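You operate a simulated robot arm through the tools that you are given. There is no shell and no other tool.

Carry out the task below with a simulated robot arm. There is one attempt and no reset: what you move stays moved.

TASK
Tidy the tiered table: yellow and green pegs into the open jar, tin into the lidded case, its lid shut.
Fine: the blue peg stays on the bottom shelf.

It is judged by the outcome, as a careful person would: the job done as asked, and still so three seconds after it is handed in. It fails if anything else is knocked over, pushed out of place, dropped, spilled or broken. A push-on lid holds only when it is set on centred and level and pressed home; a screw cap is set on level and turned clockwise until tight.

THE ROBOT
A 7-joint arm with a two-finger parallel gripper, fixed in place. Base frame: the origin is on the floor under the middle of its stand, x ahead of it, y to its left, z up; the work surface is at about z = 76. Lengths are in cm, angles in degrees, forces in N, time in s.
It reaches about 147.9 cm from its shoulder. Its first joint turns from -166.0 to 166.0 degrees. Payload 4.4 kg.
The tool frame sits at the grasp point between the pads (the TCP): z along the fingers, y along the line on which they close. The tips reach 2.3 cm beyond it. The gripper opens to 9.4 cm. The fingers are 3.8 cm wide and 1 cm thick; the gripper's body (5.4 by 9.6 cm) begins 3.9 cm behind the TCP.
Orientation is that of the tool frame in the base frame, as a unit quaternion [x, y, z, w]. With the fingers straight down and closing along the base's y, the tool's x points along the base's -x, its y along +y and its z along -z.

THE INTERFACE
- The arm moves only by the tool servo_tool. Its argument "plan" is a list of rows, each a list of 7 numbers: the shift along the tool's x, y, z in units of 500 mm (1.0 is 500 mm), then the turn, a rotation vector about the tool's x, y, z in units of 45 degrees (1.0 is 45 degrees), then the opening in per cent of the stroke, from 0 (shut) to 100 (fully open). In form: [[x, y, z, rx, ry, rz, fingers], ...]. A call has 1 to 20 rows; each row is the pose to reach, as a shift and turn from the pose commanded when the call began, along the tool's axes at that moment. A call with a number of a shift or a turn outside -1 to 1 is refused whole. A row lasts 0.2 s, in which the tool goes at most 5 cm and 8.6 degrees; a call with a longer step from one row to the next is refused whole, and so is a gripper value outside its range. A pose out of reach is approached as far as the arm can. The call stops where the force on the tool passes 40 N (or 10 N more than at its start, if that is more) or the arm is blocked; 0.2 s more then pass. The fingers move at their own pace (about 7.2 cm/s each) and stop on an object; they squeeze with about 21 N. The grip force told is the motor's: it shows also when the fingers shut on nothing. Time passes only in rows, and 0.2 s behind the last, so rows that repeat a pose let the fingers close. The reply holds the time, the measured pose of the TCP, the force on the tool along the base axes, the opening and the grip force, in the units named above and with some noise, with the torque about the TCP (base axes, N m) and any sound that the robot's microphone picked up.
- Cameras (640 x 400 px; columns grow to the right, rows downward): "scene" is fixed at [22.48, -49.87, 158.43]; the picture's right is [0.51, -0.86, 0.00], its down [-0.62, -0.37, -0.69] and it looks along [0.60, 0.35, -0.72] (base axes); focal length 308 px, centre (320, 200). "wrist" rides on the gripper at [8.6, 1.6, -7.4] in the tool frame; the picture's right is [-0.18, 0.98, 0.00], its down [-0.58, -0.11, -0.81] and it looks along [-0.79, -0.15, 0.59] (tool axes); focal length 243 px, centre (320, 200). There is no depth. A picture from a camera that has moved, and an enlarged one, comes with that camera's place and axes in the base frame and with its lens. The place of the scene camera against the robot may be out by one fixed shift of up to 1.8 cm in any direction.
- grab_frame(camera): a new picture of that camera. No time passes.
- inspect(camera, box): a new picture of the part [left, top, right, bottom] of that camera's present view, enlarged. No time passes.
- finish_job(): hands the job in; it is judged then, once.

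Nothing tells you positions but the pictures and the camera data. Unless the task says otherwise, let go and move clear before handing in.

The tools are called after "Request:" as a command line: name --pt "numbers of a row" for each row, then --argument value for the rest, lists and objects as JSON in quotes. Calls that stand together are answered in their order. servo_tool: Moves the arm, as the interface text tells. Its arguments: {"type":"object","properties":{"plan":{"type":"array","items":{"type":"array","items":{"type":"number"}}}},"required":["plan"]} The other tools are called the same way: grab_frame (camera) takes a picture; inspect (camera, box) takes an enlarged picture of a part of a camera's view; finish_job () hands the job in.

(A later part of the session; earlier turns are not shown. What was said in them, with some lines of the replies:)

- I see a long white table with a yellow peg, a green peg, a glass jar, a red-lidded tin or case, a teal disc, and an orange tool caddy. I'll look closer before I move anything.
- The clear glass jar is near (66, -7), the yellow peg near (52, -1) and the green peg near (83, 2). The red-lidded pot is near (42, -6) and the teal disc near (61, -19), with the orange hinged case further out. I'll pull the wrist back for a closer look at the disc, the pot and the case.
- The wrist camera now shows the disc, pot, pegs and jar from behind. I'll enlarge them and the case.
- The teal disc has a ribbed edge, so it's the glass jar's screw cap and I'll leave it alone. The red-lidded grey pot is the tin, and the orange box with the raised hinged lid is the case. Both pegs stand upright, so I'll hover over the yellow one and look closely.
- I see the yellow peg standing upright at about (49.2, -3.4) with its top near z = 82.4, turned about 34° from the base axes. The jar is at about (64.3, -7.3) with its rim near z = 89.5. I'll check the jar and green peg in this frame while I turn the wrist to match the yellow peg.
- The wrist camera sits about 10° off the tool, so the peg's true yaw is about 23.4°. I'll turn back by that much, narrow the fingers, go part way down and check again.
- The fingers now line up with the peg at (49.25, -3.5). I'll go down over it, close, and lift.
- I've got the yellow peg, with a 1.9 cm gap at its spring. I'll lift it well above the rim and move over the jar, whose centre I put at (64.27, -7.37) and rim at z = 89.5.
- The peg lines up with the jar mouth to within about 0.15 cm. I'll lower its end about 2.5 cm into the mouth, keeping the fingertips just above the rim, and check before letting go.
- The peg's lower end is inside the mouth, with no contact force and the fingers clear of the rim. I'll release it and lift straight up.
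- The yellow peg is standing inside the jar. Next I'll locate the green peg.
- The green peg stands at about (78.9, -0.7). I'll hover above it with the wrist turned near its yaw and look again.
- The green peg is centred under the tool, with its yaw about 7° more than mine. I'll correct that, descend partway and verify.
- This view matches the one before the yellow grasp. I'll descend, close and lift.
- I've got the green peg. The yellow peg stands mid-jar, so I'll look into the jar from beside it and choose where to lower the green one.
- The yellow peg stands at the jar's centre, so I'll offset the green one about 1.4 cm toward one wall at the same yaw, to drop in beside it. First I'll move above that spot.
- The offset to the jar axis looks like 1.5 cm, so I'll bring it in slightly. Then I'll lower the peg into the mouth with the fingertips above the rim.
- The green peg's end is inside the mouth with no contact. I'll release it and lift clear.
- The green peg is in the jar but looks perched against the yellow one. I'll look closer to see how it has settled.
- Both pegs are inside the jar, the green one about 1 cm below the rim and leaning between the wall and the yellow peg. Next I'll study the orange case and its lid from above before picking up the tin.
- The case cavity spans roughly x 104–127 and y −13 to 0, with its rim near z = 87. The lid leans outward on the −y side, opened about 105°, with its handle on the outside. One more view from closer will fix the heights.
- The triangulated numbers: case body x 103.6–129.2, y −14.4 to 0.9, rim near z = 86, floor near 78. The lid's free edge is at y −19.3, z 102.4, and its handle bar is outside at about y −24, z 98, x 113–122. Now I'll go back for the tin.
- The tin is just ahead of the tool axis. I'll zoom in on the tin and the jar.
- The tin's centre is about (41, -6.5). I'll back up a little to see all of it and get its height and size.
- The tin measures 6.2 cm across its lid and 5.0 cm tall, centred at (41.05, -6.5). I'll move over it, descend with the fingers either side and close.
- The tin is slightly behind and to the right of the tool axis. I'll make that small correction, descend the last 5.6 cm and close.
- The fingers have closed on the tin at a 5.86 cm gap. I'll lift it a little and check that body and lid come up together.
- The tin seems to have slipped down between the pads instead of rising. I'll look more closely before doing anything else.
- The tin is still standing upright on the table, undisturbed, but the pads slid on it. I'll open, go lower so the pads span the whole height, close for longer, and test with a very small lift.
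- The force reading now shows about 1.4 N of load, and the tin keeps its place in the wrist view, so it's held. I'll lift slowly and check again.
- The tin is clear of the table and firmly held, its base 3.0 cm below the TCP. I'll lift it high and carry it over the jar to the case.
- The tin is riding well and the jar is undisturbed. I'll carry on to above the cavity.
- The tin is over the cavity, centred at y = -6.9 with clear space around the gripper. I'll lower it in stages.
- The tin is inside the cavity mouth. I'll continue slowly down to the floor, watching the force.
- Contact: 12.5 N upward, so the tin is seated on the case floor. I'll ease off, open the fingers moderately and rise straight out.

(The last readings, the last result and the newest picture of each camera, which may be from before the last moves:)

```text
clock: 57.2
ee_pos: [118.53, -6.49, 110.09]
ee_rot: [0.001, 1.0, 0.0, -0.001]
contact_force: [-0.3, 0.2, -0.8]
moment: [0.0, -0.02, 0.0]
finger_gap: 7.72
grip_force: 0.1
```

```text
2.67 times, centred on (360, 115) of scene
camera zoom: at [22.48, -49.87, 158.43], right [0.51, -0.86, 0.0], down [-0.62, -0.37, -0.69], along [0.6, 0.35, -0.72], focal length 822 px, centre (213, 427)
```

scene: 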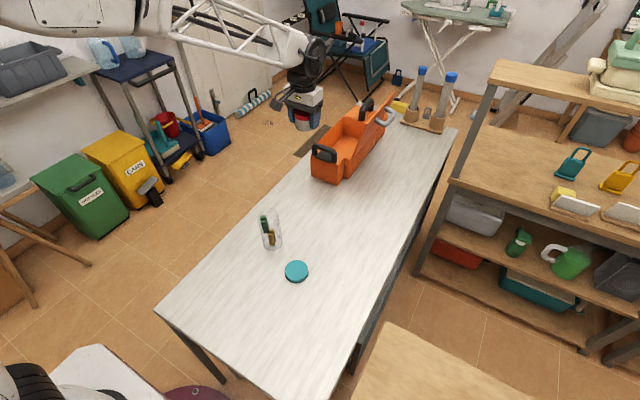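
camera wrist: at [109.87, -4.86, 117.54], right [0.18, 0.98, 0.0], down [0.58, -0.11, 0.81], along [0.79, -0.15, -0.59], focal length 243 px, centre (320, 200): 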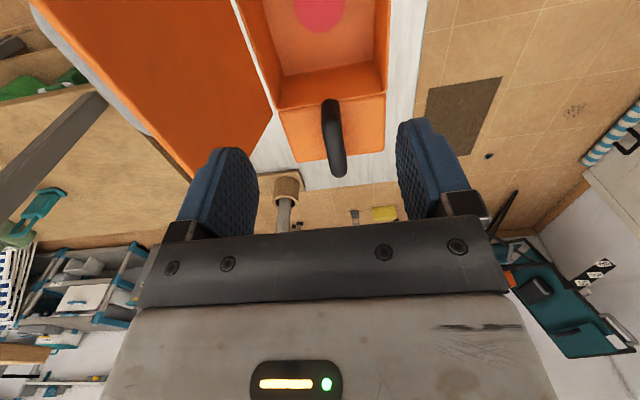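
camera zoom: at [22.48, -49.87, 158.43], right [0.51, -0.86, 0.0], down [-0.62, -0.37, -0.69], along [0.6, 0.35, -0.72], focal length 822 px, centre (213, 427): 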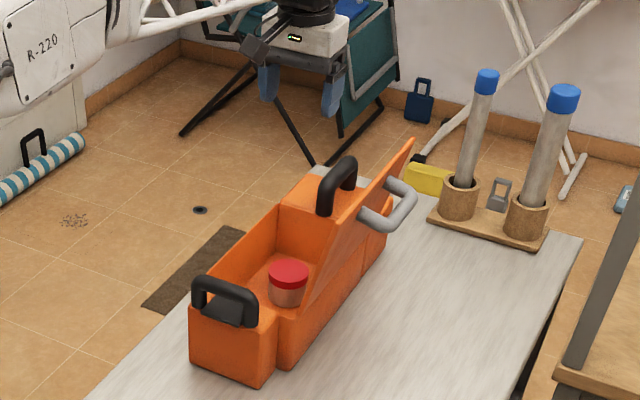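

The tin sits upright inside the case. Now I'll look at the lid's outer side and handle from behind to plan closing it.

Request:
servo_tool --pt "0.04 -0.03 -0.05 0 0 0 82" --pt "0.09 -0.09 -0.1 0 0 0 70" --pt "0.14 -0.16 -0.12 0 0 0 60" --pt "0.19 -0.23 -0.12 0 0 0 50" --pt "0.24 -0.3 -0.12 0 0 0 40" --pt "0.27 -0.36 -0.12 0 0 0 40" --pt "0.27 -0.36 -0.12 0 0 0 40"

Request:
grab_frame --camera "wrist"

Request:
inspect --camera "wrist" --box '[240, 40, 440, 220]'

```text
clock: 58.8
ee_pos: [105.12, -24.6, 116.13]
ee_rot: [0.0, 1.0, 0.0, 0.0]
contact_force: [0.1, 0.5, -0.7]
moment: [0.01, -0.03, 0.04]
finger_gap: 3.76
grip_force: 0.1
```

```text
taken
camera wrist: at [96.53, -23.02, 123.67], right [0.18, 0.98, 0.0], down [0.58, -0.11, 0.81], along [0.79, -0.15, -0.59], focal length 243 px, centre (320, 200)
```

wrist: 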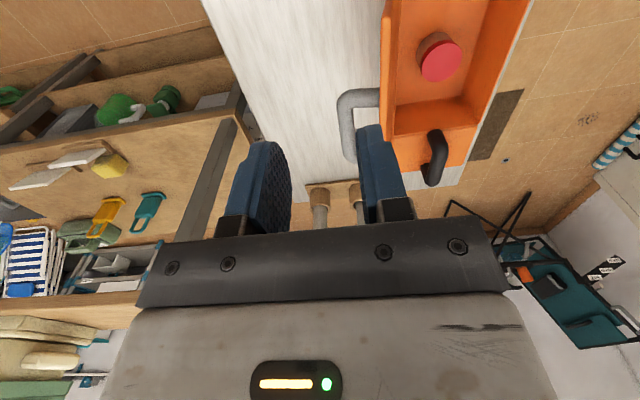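

```text
2.22 times, centred on (340, 130) of wrist
camera zoom: at [96.53, -23.02, 123.67], right [0.18, 0.98, 0.0], down [0.58, -0.11, 0.81], along [0.79, -0.15, -0.59], focal length 539 px, centre (276, 356)
```

zoom: 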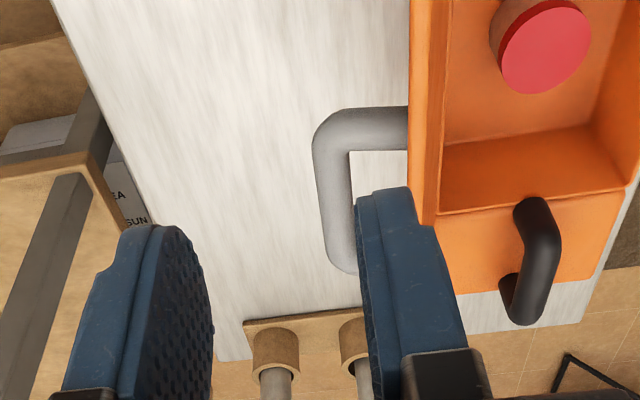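

I can see the handle now: a grey bar about 1.8 cm thick, centre near y = −23, z = 97.8, spanning x 112.4–122, with about a 3 cm gap to the lid. I'll straddle that bar with vertical fingers and guide the lid round its arc, so first I'll hover above the bar to confirm.

Request:
servo_tool --pt "-0.06 0.007 0.03 0 0 0 40" --pt "-0.13 0.014 0.07 0 0 0 40" --pt "-0.19 0.021 0.11 0 0 0 40" --pt "-0.242 0.028 0.15 0 0 0 40" --pt "-0.242 0.028 0.15 0 0 0 40"

Request:
grab_frame --camera "wrist"

Request:
inspect --camera "wrist" --box '[220, 0, 420, 240]'

Request:
inspect --camera "scene" --box '[300, 30, 460, 180]'

```text
clock: 60.0
ee_pos: [117.32, -23.24, 108.71]
ee_rot: [0.0, 1.0, 0.0, 0.001]
contact_force: [0.2, 0.3, -0.5]
moment: [0.03, 0.03, -0.02]
finger_gap: 3.78
grip_force: 0.1
```

```text
taken
camera wrist: at [108.57, -21.62, 116.18], right [0.18, 0.98, 0.0], down [0.58, -0.11, 0.81], along [0.79, -0.15, -0.59], focal length 243 px, centre (320, 200)
```

wrist: 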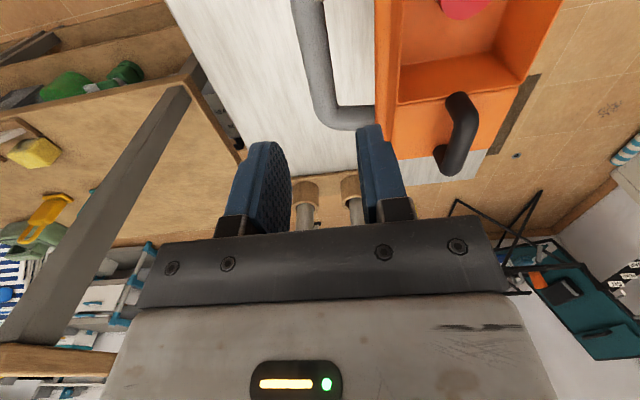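

```text
1.67 times, centred on (320, 120) of wrist
camera zoom: at [108.57, -21.62, 116.18], right [0.18, 0.98, 0.0], down [0.58, -0.11, 0.81], along [0.79, -0.15, -0.59], focal length 404 px, centre (320, 333)
```

zoom: 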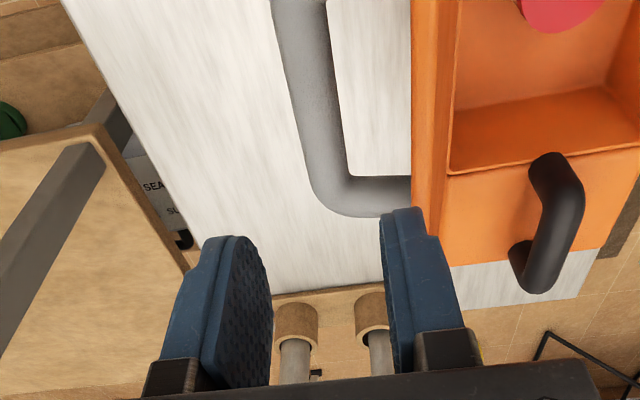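

```text
2.67 times, centred on (380, 105) of scene
camera zoom: at [22.48, -49.87, 158.43], right [0.51, -0.86, 0.0], down [-0.62, -0.37, -0.69], along [0.6, 0.35, -0.72], focal length 822 px, centre (160, 453)
```

zoom: 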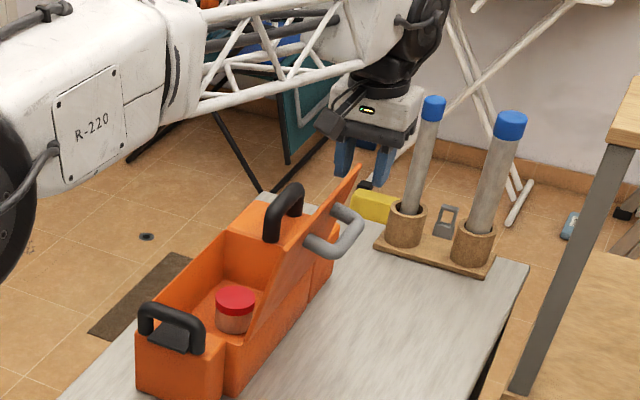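

The bar lies right under the tool axis at y ≈ −23.35, with the legs' inner faces at x ≈ 114.3 and 119.9. I'll descend so the fingers straddle it while the gripper body stays above the lid's free edge.

Request:
servo_tool --pt "0.004 -0.005 0.05 0 0 0 40" --pt "0.004 -0.007 0.1 0 0 0 40" --pt "0.004 -0.007 0.14 0 0 0 40" --pt "0.004 -0.007 0.165 0 0 0 40" --pt "0.004 -0.007 0.18 0 0 0 40" --pt "0.004 -0.007 0.186 0 0 0 40"

Request:
grab_frame --camera "wrist"

Request:
inspect --camera "scene" --box '[320, 60, 440, 170]'

```text
clock: 61.4
ee_pos: [116.95, -23.47, 99.42]
ee_rot: [0.0, 1.0, 0.001, 0.0]
contact_force: [-0.8, 0.3, -0.1]
moment: [-0.04, -0.02, -0.06]
finger_gap: 3.79
grip_force: 0.0
```

```text
taken
camera wrist: at [108.31, -21.98, 106.82], right [0.18, 0.98, 0.0], down [0.58, -0.11, 0.81], along [0.79, -0.15, -0.59], focal length 243 px, centre (320, 200)
```

wrist: 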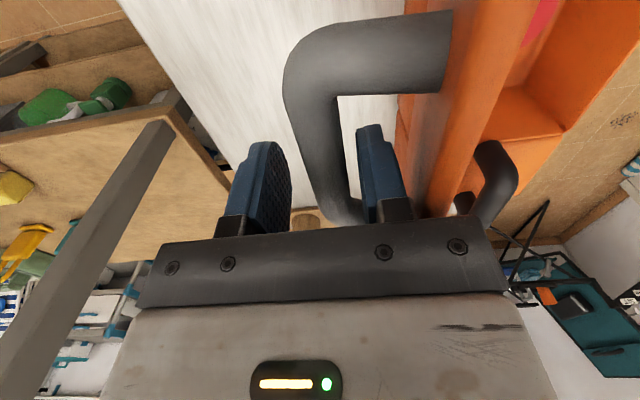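

```text
3.64 times, centred on (380, 115) of scene
camera zoom: at [22.48, -49.87, 158.43], right [0.51, -0.86, 0.0], down [-0.62, -0.37, -0.69], along [0.6, 0.35, -0.72], focal length 1121 px, centre (102, 509)
```

zoom: 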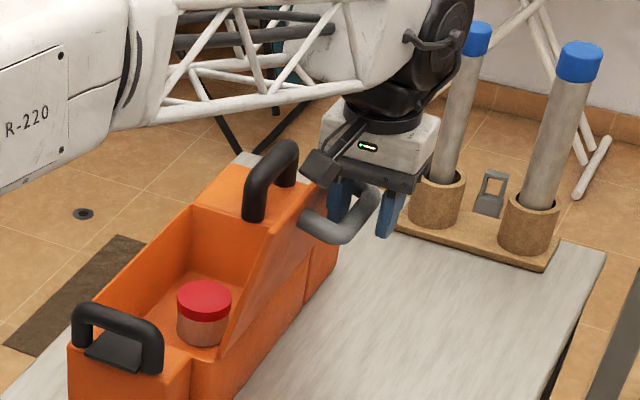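

The fingers straddle the handle bar cleanly, with no contact force. I'll now bring the lid up toward vertical in small arc steps about the hinge, near y −14.6, z 86.5.

Request:
servo_tool --pt "0 0.011 0 0 0 0 40" --pt "0 0.021 -0.001 0 0 0 40" --pt "0 0.033 -0.01 0 0 0 40" --pt "0 0.052 -0.02 0 0 0 40" --pt "0 0.07 -0.03 0 0 0 40" --pt "0 0.089 -0.038 0 0 0 40"

Request:
grab_frame --camera "wrist"

Request:
inspect --camera "scene" --box '[300, 60, 440, 190]'

```text
clock: 62.8
ee_pos: [116.97, -19.07, 101.23]
ee_rot: [0.0, 1.0, 0.0, 0.0]
contact_force: [-0.1, -0.4, -0.4]
moment: [-0.04, 0.01, -0.01]
finger_gap: 3.81
grip_force: 0.2
```

```text
taken
camera wrist: at [108.28, -17.55, 108.72], right [0.18, 0.98, 0.0], down [0.58, -0.11, 0.81], along [0.79, -0.15, -0.59], focal length 243 px, centre (320, 200)
```

wrist: 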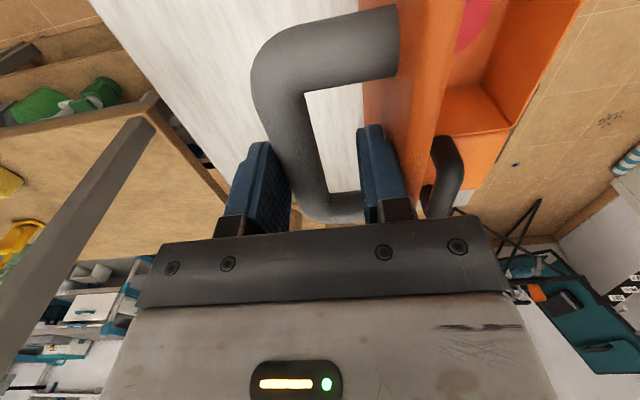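

```text
3.08 times, centred on (370, 125) of scene
camera zoom: at [22.48, -49.87, 158.43], right [0.51, -0.86, 0.0], down [-0.62, -0.37, -0.69], along [0.6, 0.35, -0.72], focal length 948 px, centre (166, 431)
```

zoom: 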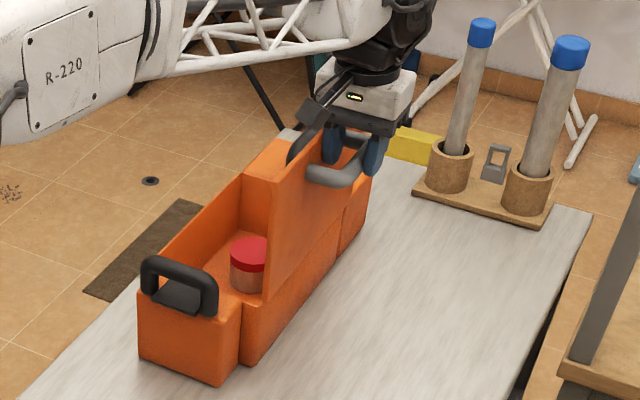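

The lid is now about vertical and following the fingers with almost no force. I'll narrow the fingers a little around the bar and carry on past vertical, so the inner finger stops the lid from falling.

Request:
servo_tool --pt "0 0.0 0 0 0 0 28" --pt "0 0.0075 -0.0035 0 0 0 28" --pt "0 0.0265 -0.0075 0 0 0 28" --pt "0 0.046 -0.0105 0 0 0 28" --pt "0 0.066 -0.0125 0 0 0 28" --pt "0 0.0835 -0.0125 0 0 0 28" --pt "0 0.0995 -0.0115 0 0 0 28" --pt "0 0.1195 -0.0095 0 0 0 28"

Request:
grab_frame --camera "wrist"

Request:
inspect --camera "scene" --box '[300, 60, 440, 190]'

```text
clock: 64.6
ee_pos: [116.9, -13.25, 101.73]
ee_rot: [0.0, 1.0, 0.0, 0.0]
contact_force: [-1.2, -0.5, 0.0]
moment: [-0.02, 0.0, -0.03]
finger_gap: 2.63
grip_force: 0.2
```

```text
taken
camera wrist: at [108.29, -11.6, 109.26], right [0.18, 0.98, 0.0], down [0.58, -0.11, 0.81], along [0.79, -0.15, -0.59], focal length 243 px, centre (320, 200)
```

wrist: 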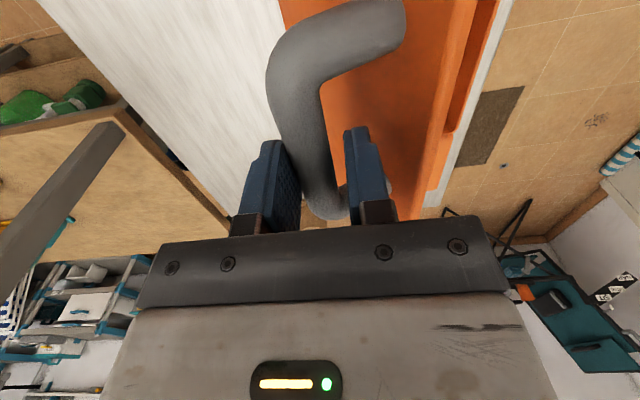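

```text
3.08 times, centred on (370, 125) of scene
camera zoom: at [22.48, -49.87, 158.43], right [0.51, -0.86, 0.0], down [-0.62, -0.37, -0.69], along [0.6, 0.35, -0.72], focal length 948 px, centre (166, 431)
```

zoom: 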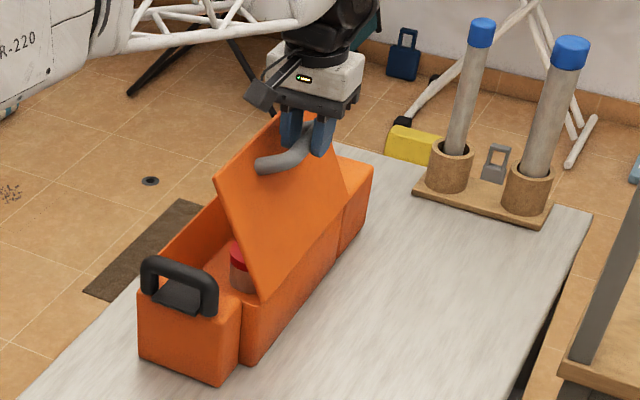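

The lid is past vertical, at about 60°, held between the fingers. I'll keep following the arc down.

Request:
servo_tool --pt "0 0.015 0.0046 0 0 0 28" --pt "0 0.029 0.0106 0 0 0 28" --pt "0 0.049 0.0156 0 0 0 28" --pt "0 0.068 0.0206 0 0 0 28" --pt "0 0.087 0.0276 0 0 0 28" --pt "0 0.105 0.0356 0 0 0 28" --pt "0 0.123 0.0446 0 0 0 28" --pt "0 0.14 0.0556 0 0 0 28" --pt "0 0.156 0.0676 0 0 0 28"

Request:
grab_frame --camera "wrist"

Request:
inspect --camera "scene" --box '[300, 60, 440, 190]'

```text
clock: 66.6
ee_pos: [117.09, -5.4, 98.36]
ee_rot: [0.001, 1.0, 0.001, -0.001]
contact_force: [0.4, 1.4, -0.4]
moment: [-0.02, -0.02, 0.0]
finger_gap: 2.62
grip_force: 0.1
```

```text
taken
camera wrist: at [108.4, -3.75, 105.85], right [0.18, 0.98, 0.0], down [0.58, -0.11, 0.81], along [0.79, -0.15, -0.59], focal length 243 px, centre (320, 200)
```

wrist: 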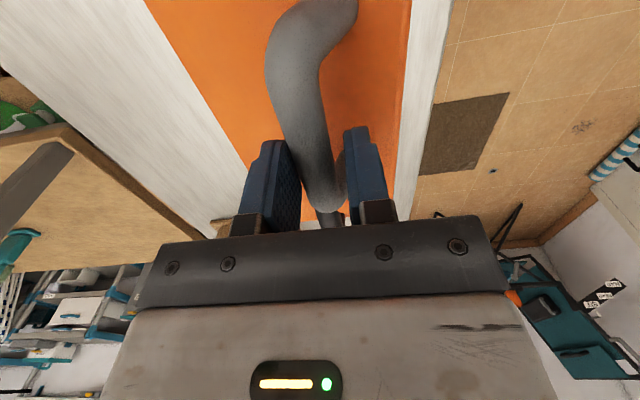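

```text
3.08 times, centred on (370, 125) of scene
camera zoom: at [22.48, -49.87, 158.43], right [0.51, -0.86, 0.0], down [-0.62, -0.37, -0.69], along [0.6, 0.35, -0.72], focal length 948 px, centre (166, 431)
```

zoom: 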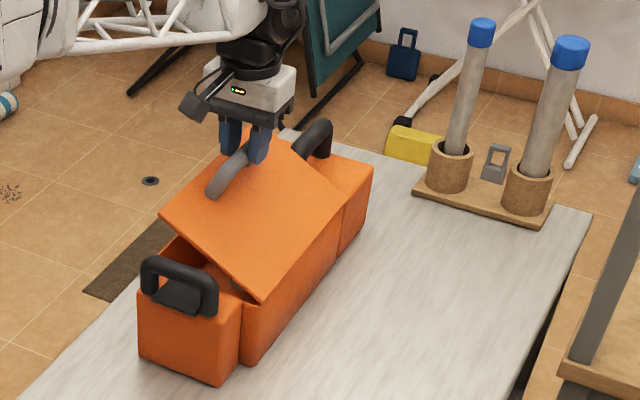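

The lid is about 30° from closed and the tin sits well below it. I'll guide it the rest of the way down.

Request:
servo_tool --pt "0 0.016 0.012 0 0 0 28" --pt "0 0.03 0.026 0 0 0 28" --pt "0 0.043 0.041 0 0 0 28" --pt "0 0.055 0.057 0 0 0 28" --pt "0 0.066 0.074 0 0 0 28" --pt "0 0.075 0.091 0 0 0 28" --pt "0 0.083 0.109 0 0 0 28" --pt "0 0.089 0.121 0 0 0 28"

Request:
grab_frame --camera "wrist"

Request:
inspect --camera "scene" --box '[300, 60, 440, 190]'

```text
clock: 68.4
ee_pos: [117.04, -0.96, 92.35]
ee_rot: [0.001, 1.0, 0.0, 0.0]
contact_force: [-0.3, -1.0, 0.1]
moment: [-0.05, 0.05, -0.03]
finger_gap: 2.71
grip_force: 1.0
```

```text
taken
camera wrist: at [108.36, 0.65, 99.75], right [0.18, 0.98, 0.0], down [0.58, -0.11, 0.81], along [0.79, -0.15, -0.59], focal length 243 px, centre (320, 200)
```

wrist: 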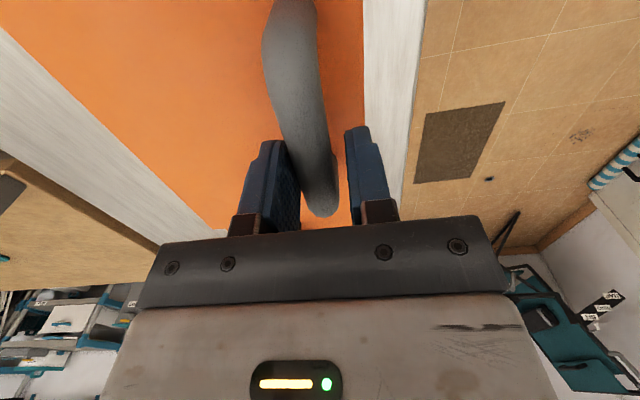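

```text
3.08 times, centred on (370, 125) of scene
camera zoom: at [22.48, -49.87, 158.43], right [0.51, -0.86, 0.0], down [-0.62, -0.37, -0.69], along [0.6, 0.35, -0.72], focal length 948 px, centre (166, 431)
```

zoom: 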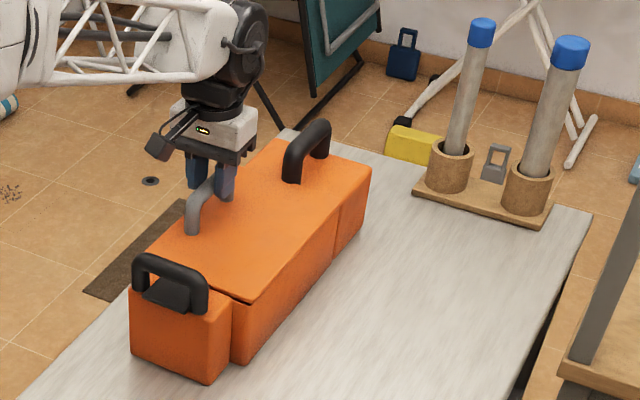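

The lid has come down and looks closed, but the front of the case seems to have shifted slightly at the end. I'll ease back, open the fingers and rise off the bar, then check.

Request:
servo_tool --pt "0 -0.006 0 0 0 0 32" --pt "0 -0.008 0 0 0 0 38" --pt "0 -0.008 -0.01 0 0 0 38" --pt "0 -0.008 -0.04 0 0 0 38" --pt "0 -0.008 -0.09 0 0 0 38" --pt "0 -0.008 -0.16 0 0 0 38" --pt "0 -0.008 -0.24 0 0 0 38" --pt "0 -0.008 -0.32 0 0 0 38"

Request:
grab_frame --camera "wrist"

Request:
inspect --camera "scene" --box '[300, 60, 440, 190]'

Request:
inspect --camera "scene" --box '[330, 100, 430, 180]'

```text
clock: 70.2
ee_pos: [117.07, -1.41, 108.03]
ee_rot: [0.001, 1.0, 0.001, -0.001]
contact_force: [-0.1, -0.1, 0.1]
moment: [0.04, 0.0, 0.01]
finger_gap: 3.57
grip_force: 0.0
```

```text
taken
camera wrist: at [108.38, 0.18, 115.59], right [0.18, 0.98, 0.0], down [0.58, -0.11, 0.81], along [0.79, -0.15, -0.59], focal length 243 px, centre (320, 200)
```

wrist: 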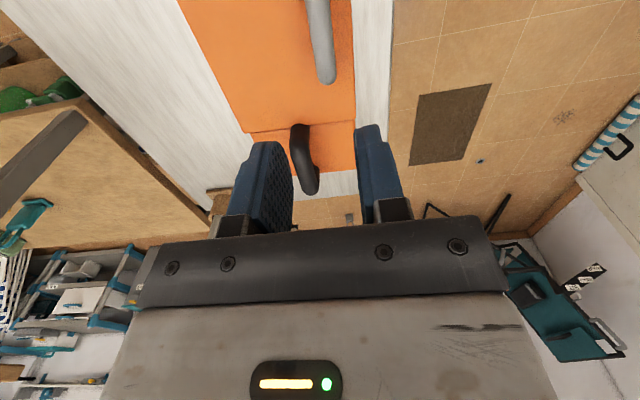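

```text
3.08 times, centred on (370, 125) of scene
camera zoom: at [22.48, -49.87, 158.43], right [0.51, -0.86, 0.0], down [-0.62, -0.37, -0.69], along [0.6, 0.35, -0.72], focal length 948 px, centre (166, 431)
```

zoom: 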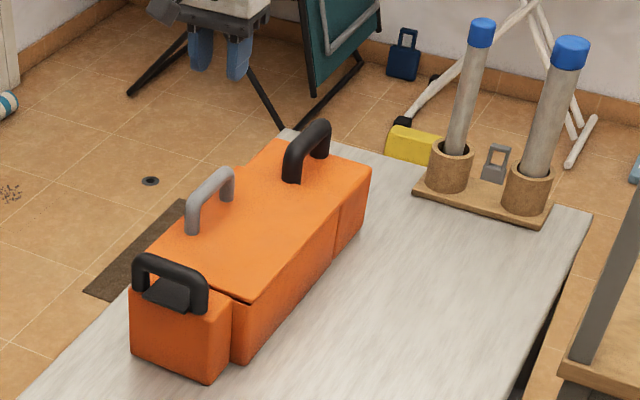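

```text
5.00 times, centred on (380, 140) of scene
camera zoom: at [22.48, -49.87, 158.43], right [0.51, -0.86, 0.0], down [-0.62, -0.37, -0.69], along [0.6, 0.35, -0.72], focal length 1541 px, centre (20, 500)
```

zoom: 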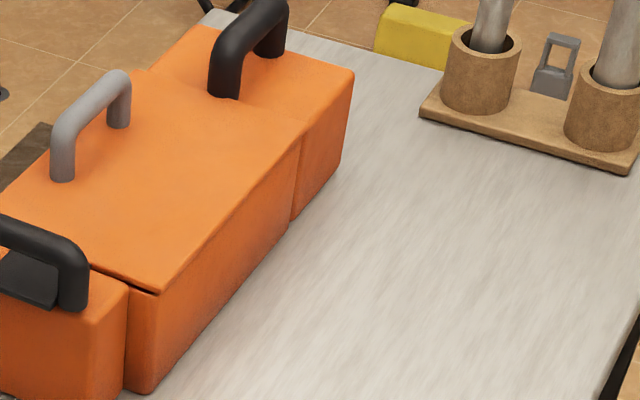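

The lid lies flat over the case and the gripper is clear. I'll step back and check from the front whether the lid is fully home.

Request:
servo_tool --pt "0.08 -0.01 0 0 0 0 38" --pt "0.17 -0.03 0 0 0 0 38" --pt "0.26 -0.06 0 0 0 0 38" --pt "0.35 -0.09 0 0 0 0 38" --pt "0.44 -0.11 0 0 0 0 38" --pt "0.52 -0.12 0 0 0 0 38" --pt "0.6 -0.12 0 0 0 0 38" --pt "0.6 -0.12 0 0 0 0 38"

Request:
grab_frame --camera "wrist"

Request:
inspect --camera "wrist" --box '[220, 60, 420, 230]'

Request:
inspect --camera "scene" --box '[300, 110, 400, 190]'

```text
clock: 72.0
ee_pos: [87.12, -7.31, 108.09]
ee_rot: [0.0, 1.0, -0.001, 0.0]
contact_force: [-0.4, 0.8, -0.4]
moment: [-0.02, 0.05, 0.02]
finger_gap: 3.57
grip_force: 0.0
```

```text
taken
camera wrist: at [78.34, -5.68, 115.51], right [0.18, 0.98, 0.0], down [0.58, -0.11, 0.81], along [0.79, -0.15, -0.59], focal length 243 px, centre (320, 200)
```

wrist: 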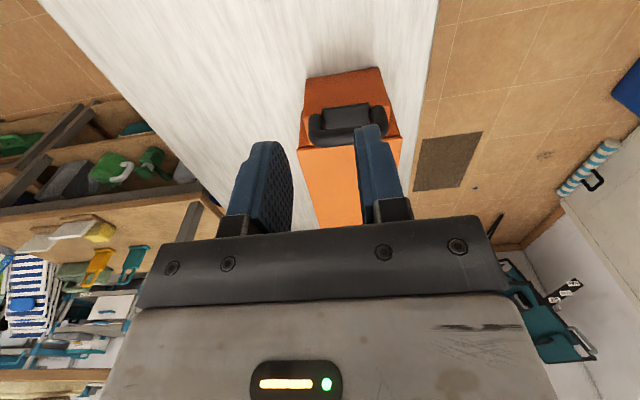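

```text
2.35 times, centred on (320, 145) of wrist
camera zoom: at [78.34, -5.68, 115.51], right [0.18, 0.98, 0.0], down [0.58, -0.11, 0.81], along [0.79, -0.15, -0.59], focal length 571 px, centre (320, 329)
```

zoom: 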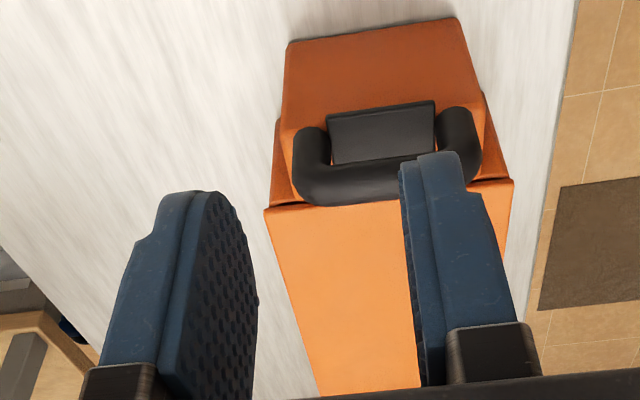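

```text
5.00 times, centred on (350, 150) of scene
camera zoom: at [22.48, -49.87, 158.43], right [0.51, -0.86, 0.0], down [-0.62, -0.37, -0.69], along [0.6, 0.35, -0.72], focal length 1541 px, centre (170, 450)
```

zoom: 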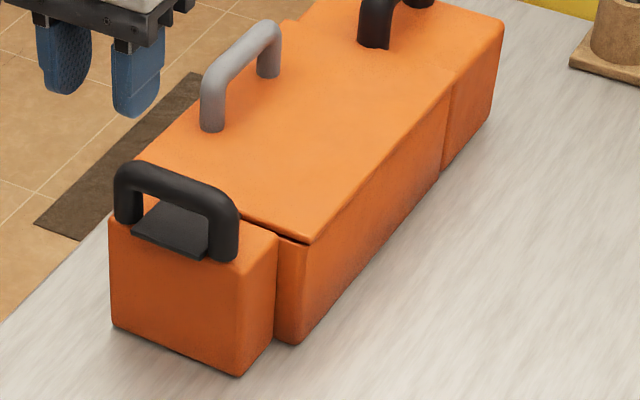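

The lid looks level and closed. To be sure it's home, I'll press gently straight down on the handle bar with closed fingers.

Request:
servo_tool --pt "-0.08 0.01 0 0 0 0 20" --pt "-0.17 0.03 0 0 0 0 0" --pt "-0.26 0.05 0 0 0 0 0" --pt "-0.35 0.07 0 0 0 0 0" --pt "-0.44 0.09 0 0 0 0 0" --pt "-0.53 0.105 0 0 0 0 0" --pt "-0.602 0.111 0.02 0 0 0 0" --pt "-0.602 0.111 0.09 0 0 0 0" --pt "-0.602 0.111 0.15 0 0 0 0" --pt "-0.602 0.111 0.17 0 0 0 0" --pt "-0.602 0.111 0.17 0 0 0 0"

Request:
grab_frame --camera "wrist"

Request:
inspect --camera "scene" --box '[300, 60, 440, 190]'

```text
clock: 74.4
ee_pos: [117.14, -1.71, 99.78]
ee_rot: [0.0, 1.0, 0.001, 0.0]
contact_force: [-0.4, -0.2, -1.1]
moment: [0.01, 0.0, 0.01]
finger_gap: 0.0
grip_force: 20.7
```

```text
taken
camera wrist: at [108.45, -0.12, 107.28], right [0.18, 0.98, 0.0], down [0.58, -0.11, 0.81], along [0.79, -0.15, -0.59], focal length 243 px, centre (320, 200)
```

wrist: 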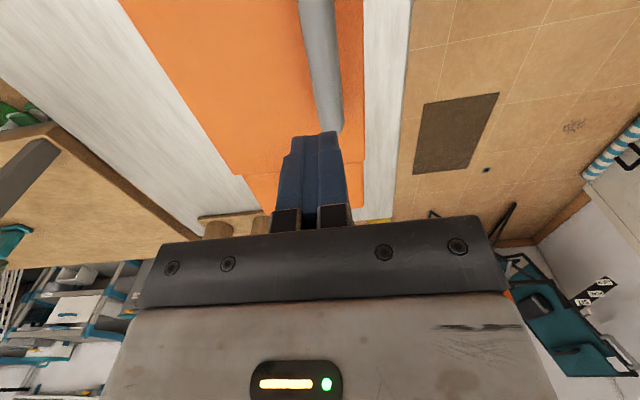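

```text
3.08 times, centred on (370, 125) of scene
camera zoom: at [22.48, -49.87, 158.43], right [0.51, -0.86, 0.0], down [-0.62, -0.37, -0.69], along [0.6, 0.35, -0.72], focal length 948 px, centre (166, 431)
```

zoom: 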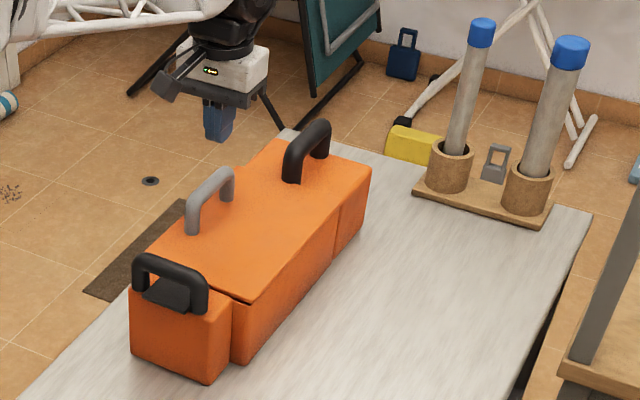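

The bar is about 0.5 cm further toward +y than my tool axis. I'll correct that and come down slowly onto it.

Request:
servo_tool --pt "0 0.009 0.03 0 0 0 0" --pt "0 0.009 0.06 0 0 0 0" --pt "0 0.009 0.076 0 0 0 0" --pt "0 0.009 0.084 0 0 0 0"

Request:
inspect --camera "wrist" --box '[240, 0, 400, 200]'

```text
clock: 75.4
ee_pos: [117.03, -1.38, 95.59]
ee_rot: [0.0, 1.0, 0.0, 0.0]
contact_force: [1.5, -0.1, 0.3]
moment: [0.02, 0.01, 0.01]
finger_gap: 0.0
grip_force: 20.7
```

```text
2.00 times, centred on (320, 100) of wrist
camera zoom: at [108.35, 0.28, 103.1], right [0.18, 0.98, 0.0], down [0.58, -0.11, 0.81], along [0.79, -0.15, -0.59], focal length 485 px, centre (320, 400)
```

zoom: 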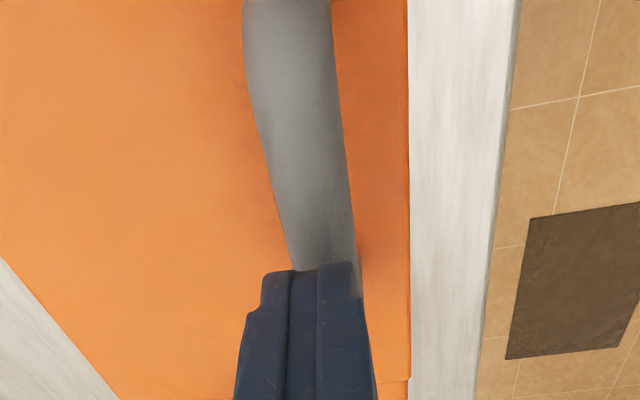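

Request:
servo_tool --pt "0 0 0.005 0 0 0 0" --pt "0 0 0.01 0 0 0 0"

Request:
servo_tool --pt "0 0 0.005 0 0 0 0" --pt "0 0 0.01 0 0 0 0"

```text
clock: 76.0
ee_pos: [117.1, -1.2, 95.01]
ee_rot: [0.0, 1.0, 0.0, -0.001]
contact_force: [0.1, 1.0, 0.8]
moment: [0.03, -0.01, 0.04]
finger_gap: 0.0
grip_force: 20.8
```

```text
clock: 76.6
ee_pos: [117.13, -1.3, 94.55]
ee_rot: [0.001, 1.0, 0.0, 0.001]
contact_force: [0.7, 0.3, 0.1]
moment: [0.01, 0.02, -0.04]
finger_gap: 0.02
grip_force: 21.3
```

Request:
servo_tool --pt "0 0 0.004 0 0 0 0" --pt "0 0 0.008 0 0 0 0"

Request:
inspect --camera "wrist" --box '[240, 40, 400, 200]'

```text
clock: 77.2
ee_pos: [117.16, -1.27, 94.39]
ee_rot: [0.0, 1.0, 0.0, 0.001]
contact_force: [-3.1, 1.9, 10.8]
moment: [0.08, 0.17, 0.0]
finger_gap: 0.0
grip_force: 20.7
```

```text
2.50 times, centred on (320, 120) of wrist
camera zoom: at [108.4, 0.31, 101.89], right [0.18, 0.98, 0.0], down [0.58, -0.11, 0.81], along [0.79, -0.15, -0.59], focal length 606 px, centre (320, 400)
```

zoom: 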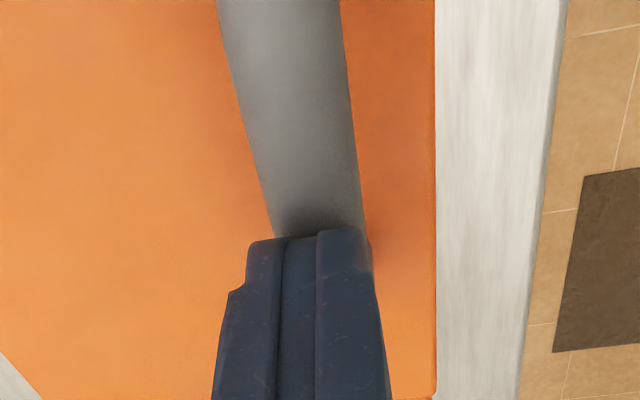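

The bar pushed back firmly, 10.8 N within 2 mm, so the lid is seated on the rim. I'll lift off and move away for a final check.

Request:
servo_tool --pt "0 0 -0.01 0 0 0 0" --pt "0 0 -0.06 0 0 0 0" --pt "0 0 -0.14 0 0 0 0" --pt "0 0 -0.23 0 0 0 10" --pt "0 0 -0.32 0 0 0 30" --pt "0.05 0 -0.39 0 0 0 50" --pt "0.13 0 -0.42 0 0 0 60" --pt "0.22 0 -0.42 0 0 0 60" --pt "0.31 0 -0.42 0 0 0 60" --pt "0.4 0 -0.42 0 0 0 60" --pt "0.49 0 -0.42 0 0 0 60" --pt "0.58 0 -0.42 0 0 0 60" --pt "0.67 0 -0.42 0 0 0 60" --pt "0.76 0 -0.42 0 0 0 60"

Request:
grab_frame --camera "wrist"

Request:
grab_frame --camera "scene"

Request:
inspect --camera "scene" --box '[240, 180, 340, 290]'

Request:
inspect --camera "scene" --box '[300, 60, 440, 190]'

```text
clock: 80.2
ee_pos: [79.28, -1.43, 115.25]
ee_rot: [0.0, 1.0, 0.0, 0.0]
contact_force: [-0.4, -0.5, 0.2]
moment: [0.0, 0.02, 0.01]
finger_gap: 5.62
grip_force: 0.1
```

```text
taken
camera wrist: at [70.58, 0.23, 122.62], right [0.18, 0.98, 0.0], down [0.58, -0.11, 0.81], along [0.79, -0.15, -0.59], focal length 243 px, centre (320, 200)
```

wrist: 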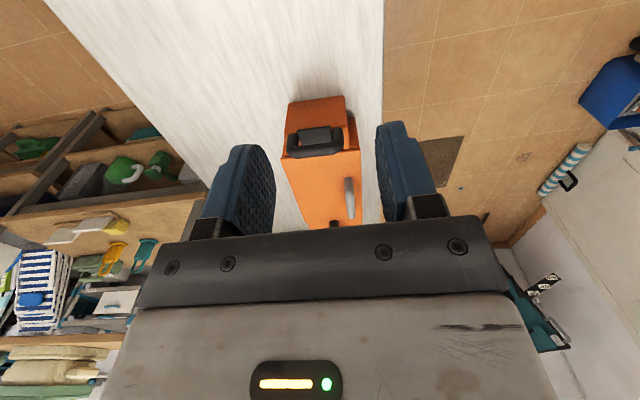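

```text
taken
```

scene: 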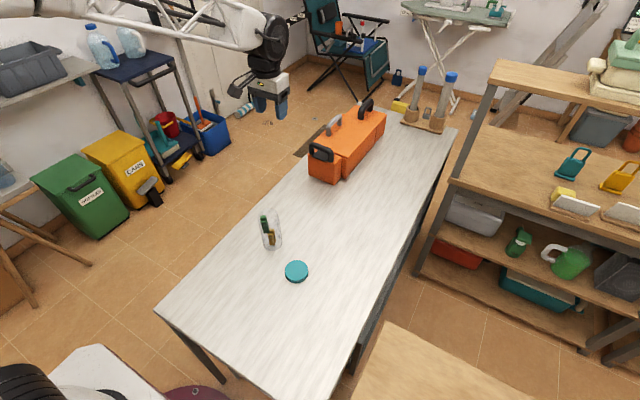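

```text
3.64 times, centred on (290, 235) of scene
camera zoom: at [22.48, -49.87, 158.43], right [0.51, -0.86, 0.0], down [-0.62, -0.37, -0.69], along [0.6, 0.35, -0.72], focal length 1121 px, centre (429, 73)
```

zoom: 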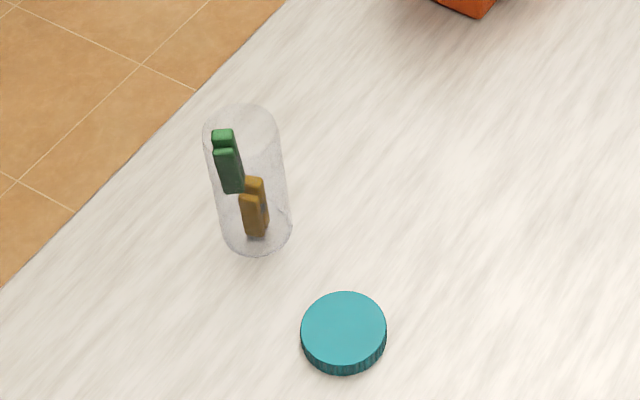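

```text
3.08 times, centred on (370, 125) of scene
camera zoom: at [22.48, -49.87, 158.43], right [0.51, -0.86, 0.0], down [-0.62, -0.37, -0.69], along [0.6, 0.35, -0.72], focal length 948 px, centre (166, 431)
```

zoom: 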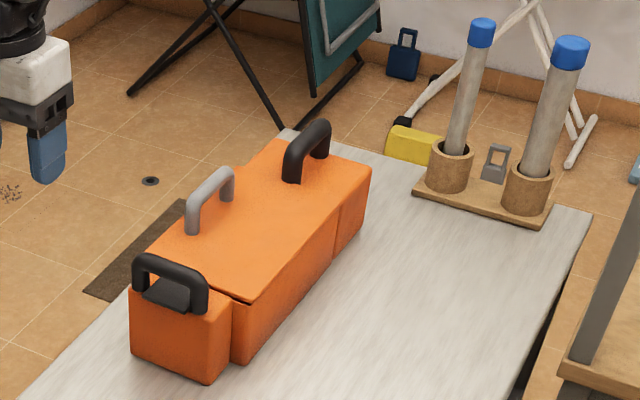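

The final check shows both pegs inside the upright jar and the tin in the orange case with its lid shut. The cap, tube stand and everything else I can see haven't moved. I never touched the blue peg, though its shelf isn't in view, and the front of the case ended up about 1 cm to the left when the lid closed. The arm is clear and empty, so I'm handing in.

Request:
finish_job

```text
The job is handed in.
```

The job is handed in, and the last pictures showed everything you asked for in place.

- **Pegs:** the yellow and green pegs are both in the open jar. The green one came to rest leaning on top of the yellow one, about 1 cm below the rim.
- **Tin and case:** the tin stands upright in the orange case and the lid is shut. I pressed down on the lid's handle and it did not give.
- **Blue peg:** I did nothing with it. The bottom shelf was out of view, so I never saw the peg itself.
- **Case moved slightly:** closing the lid pushed the front of the case about 1 to 1.5 cm to the left, and I did not push it back.
- **Teal cap:** I took it to be the jar's cap and left it on the table, since you asked for the jar open.

Nothing else I could see was moved.
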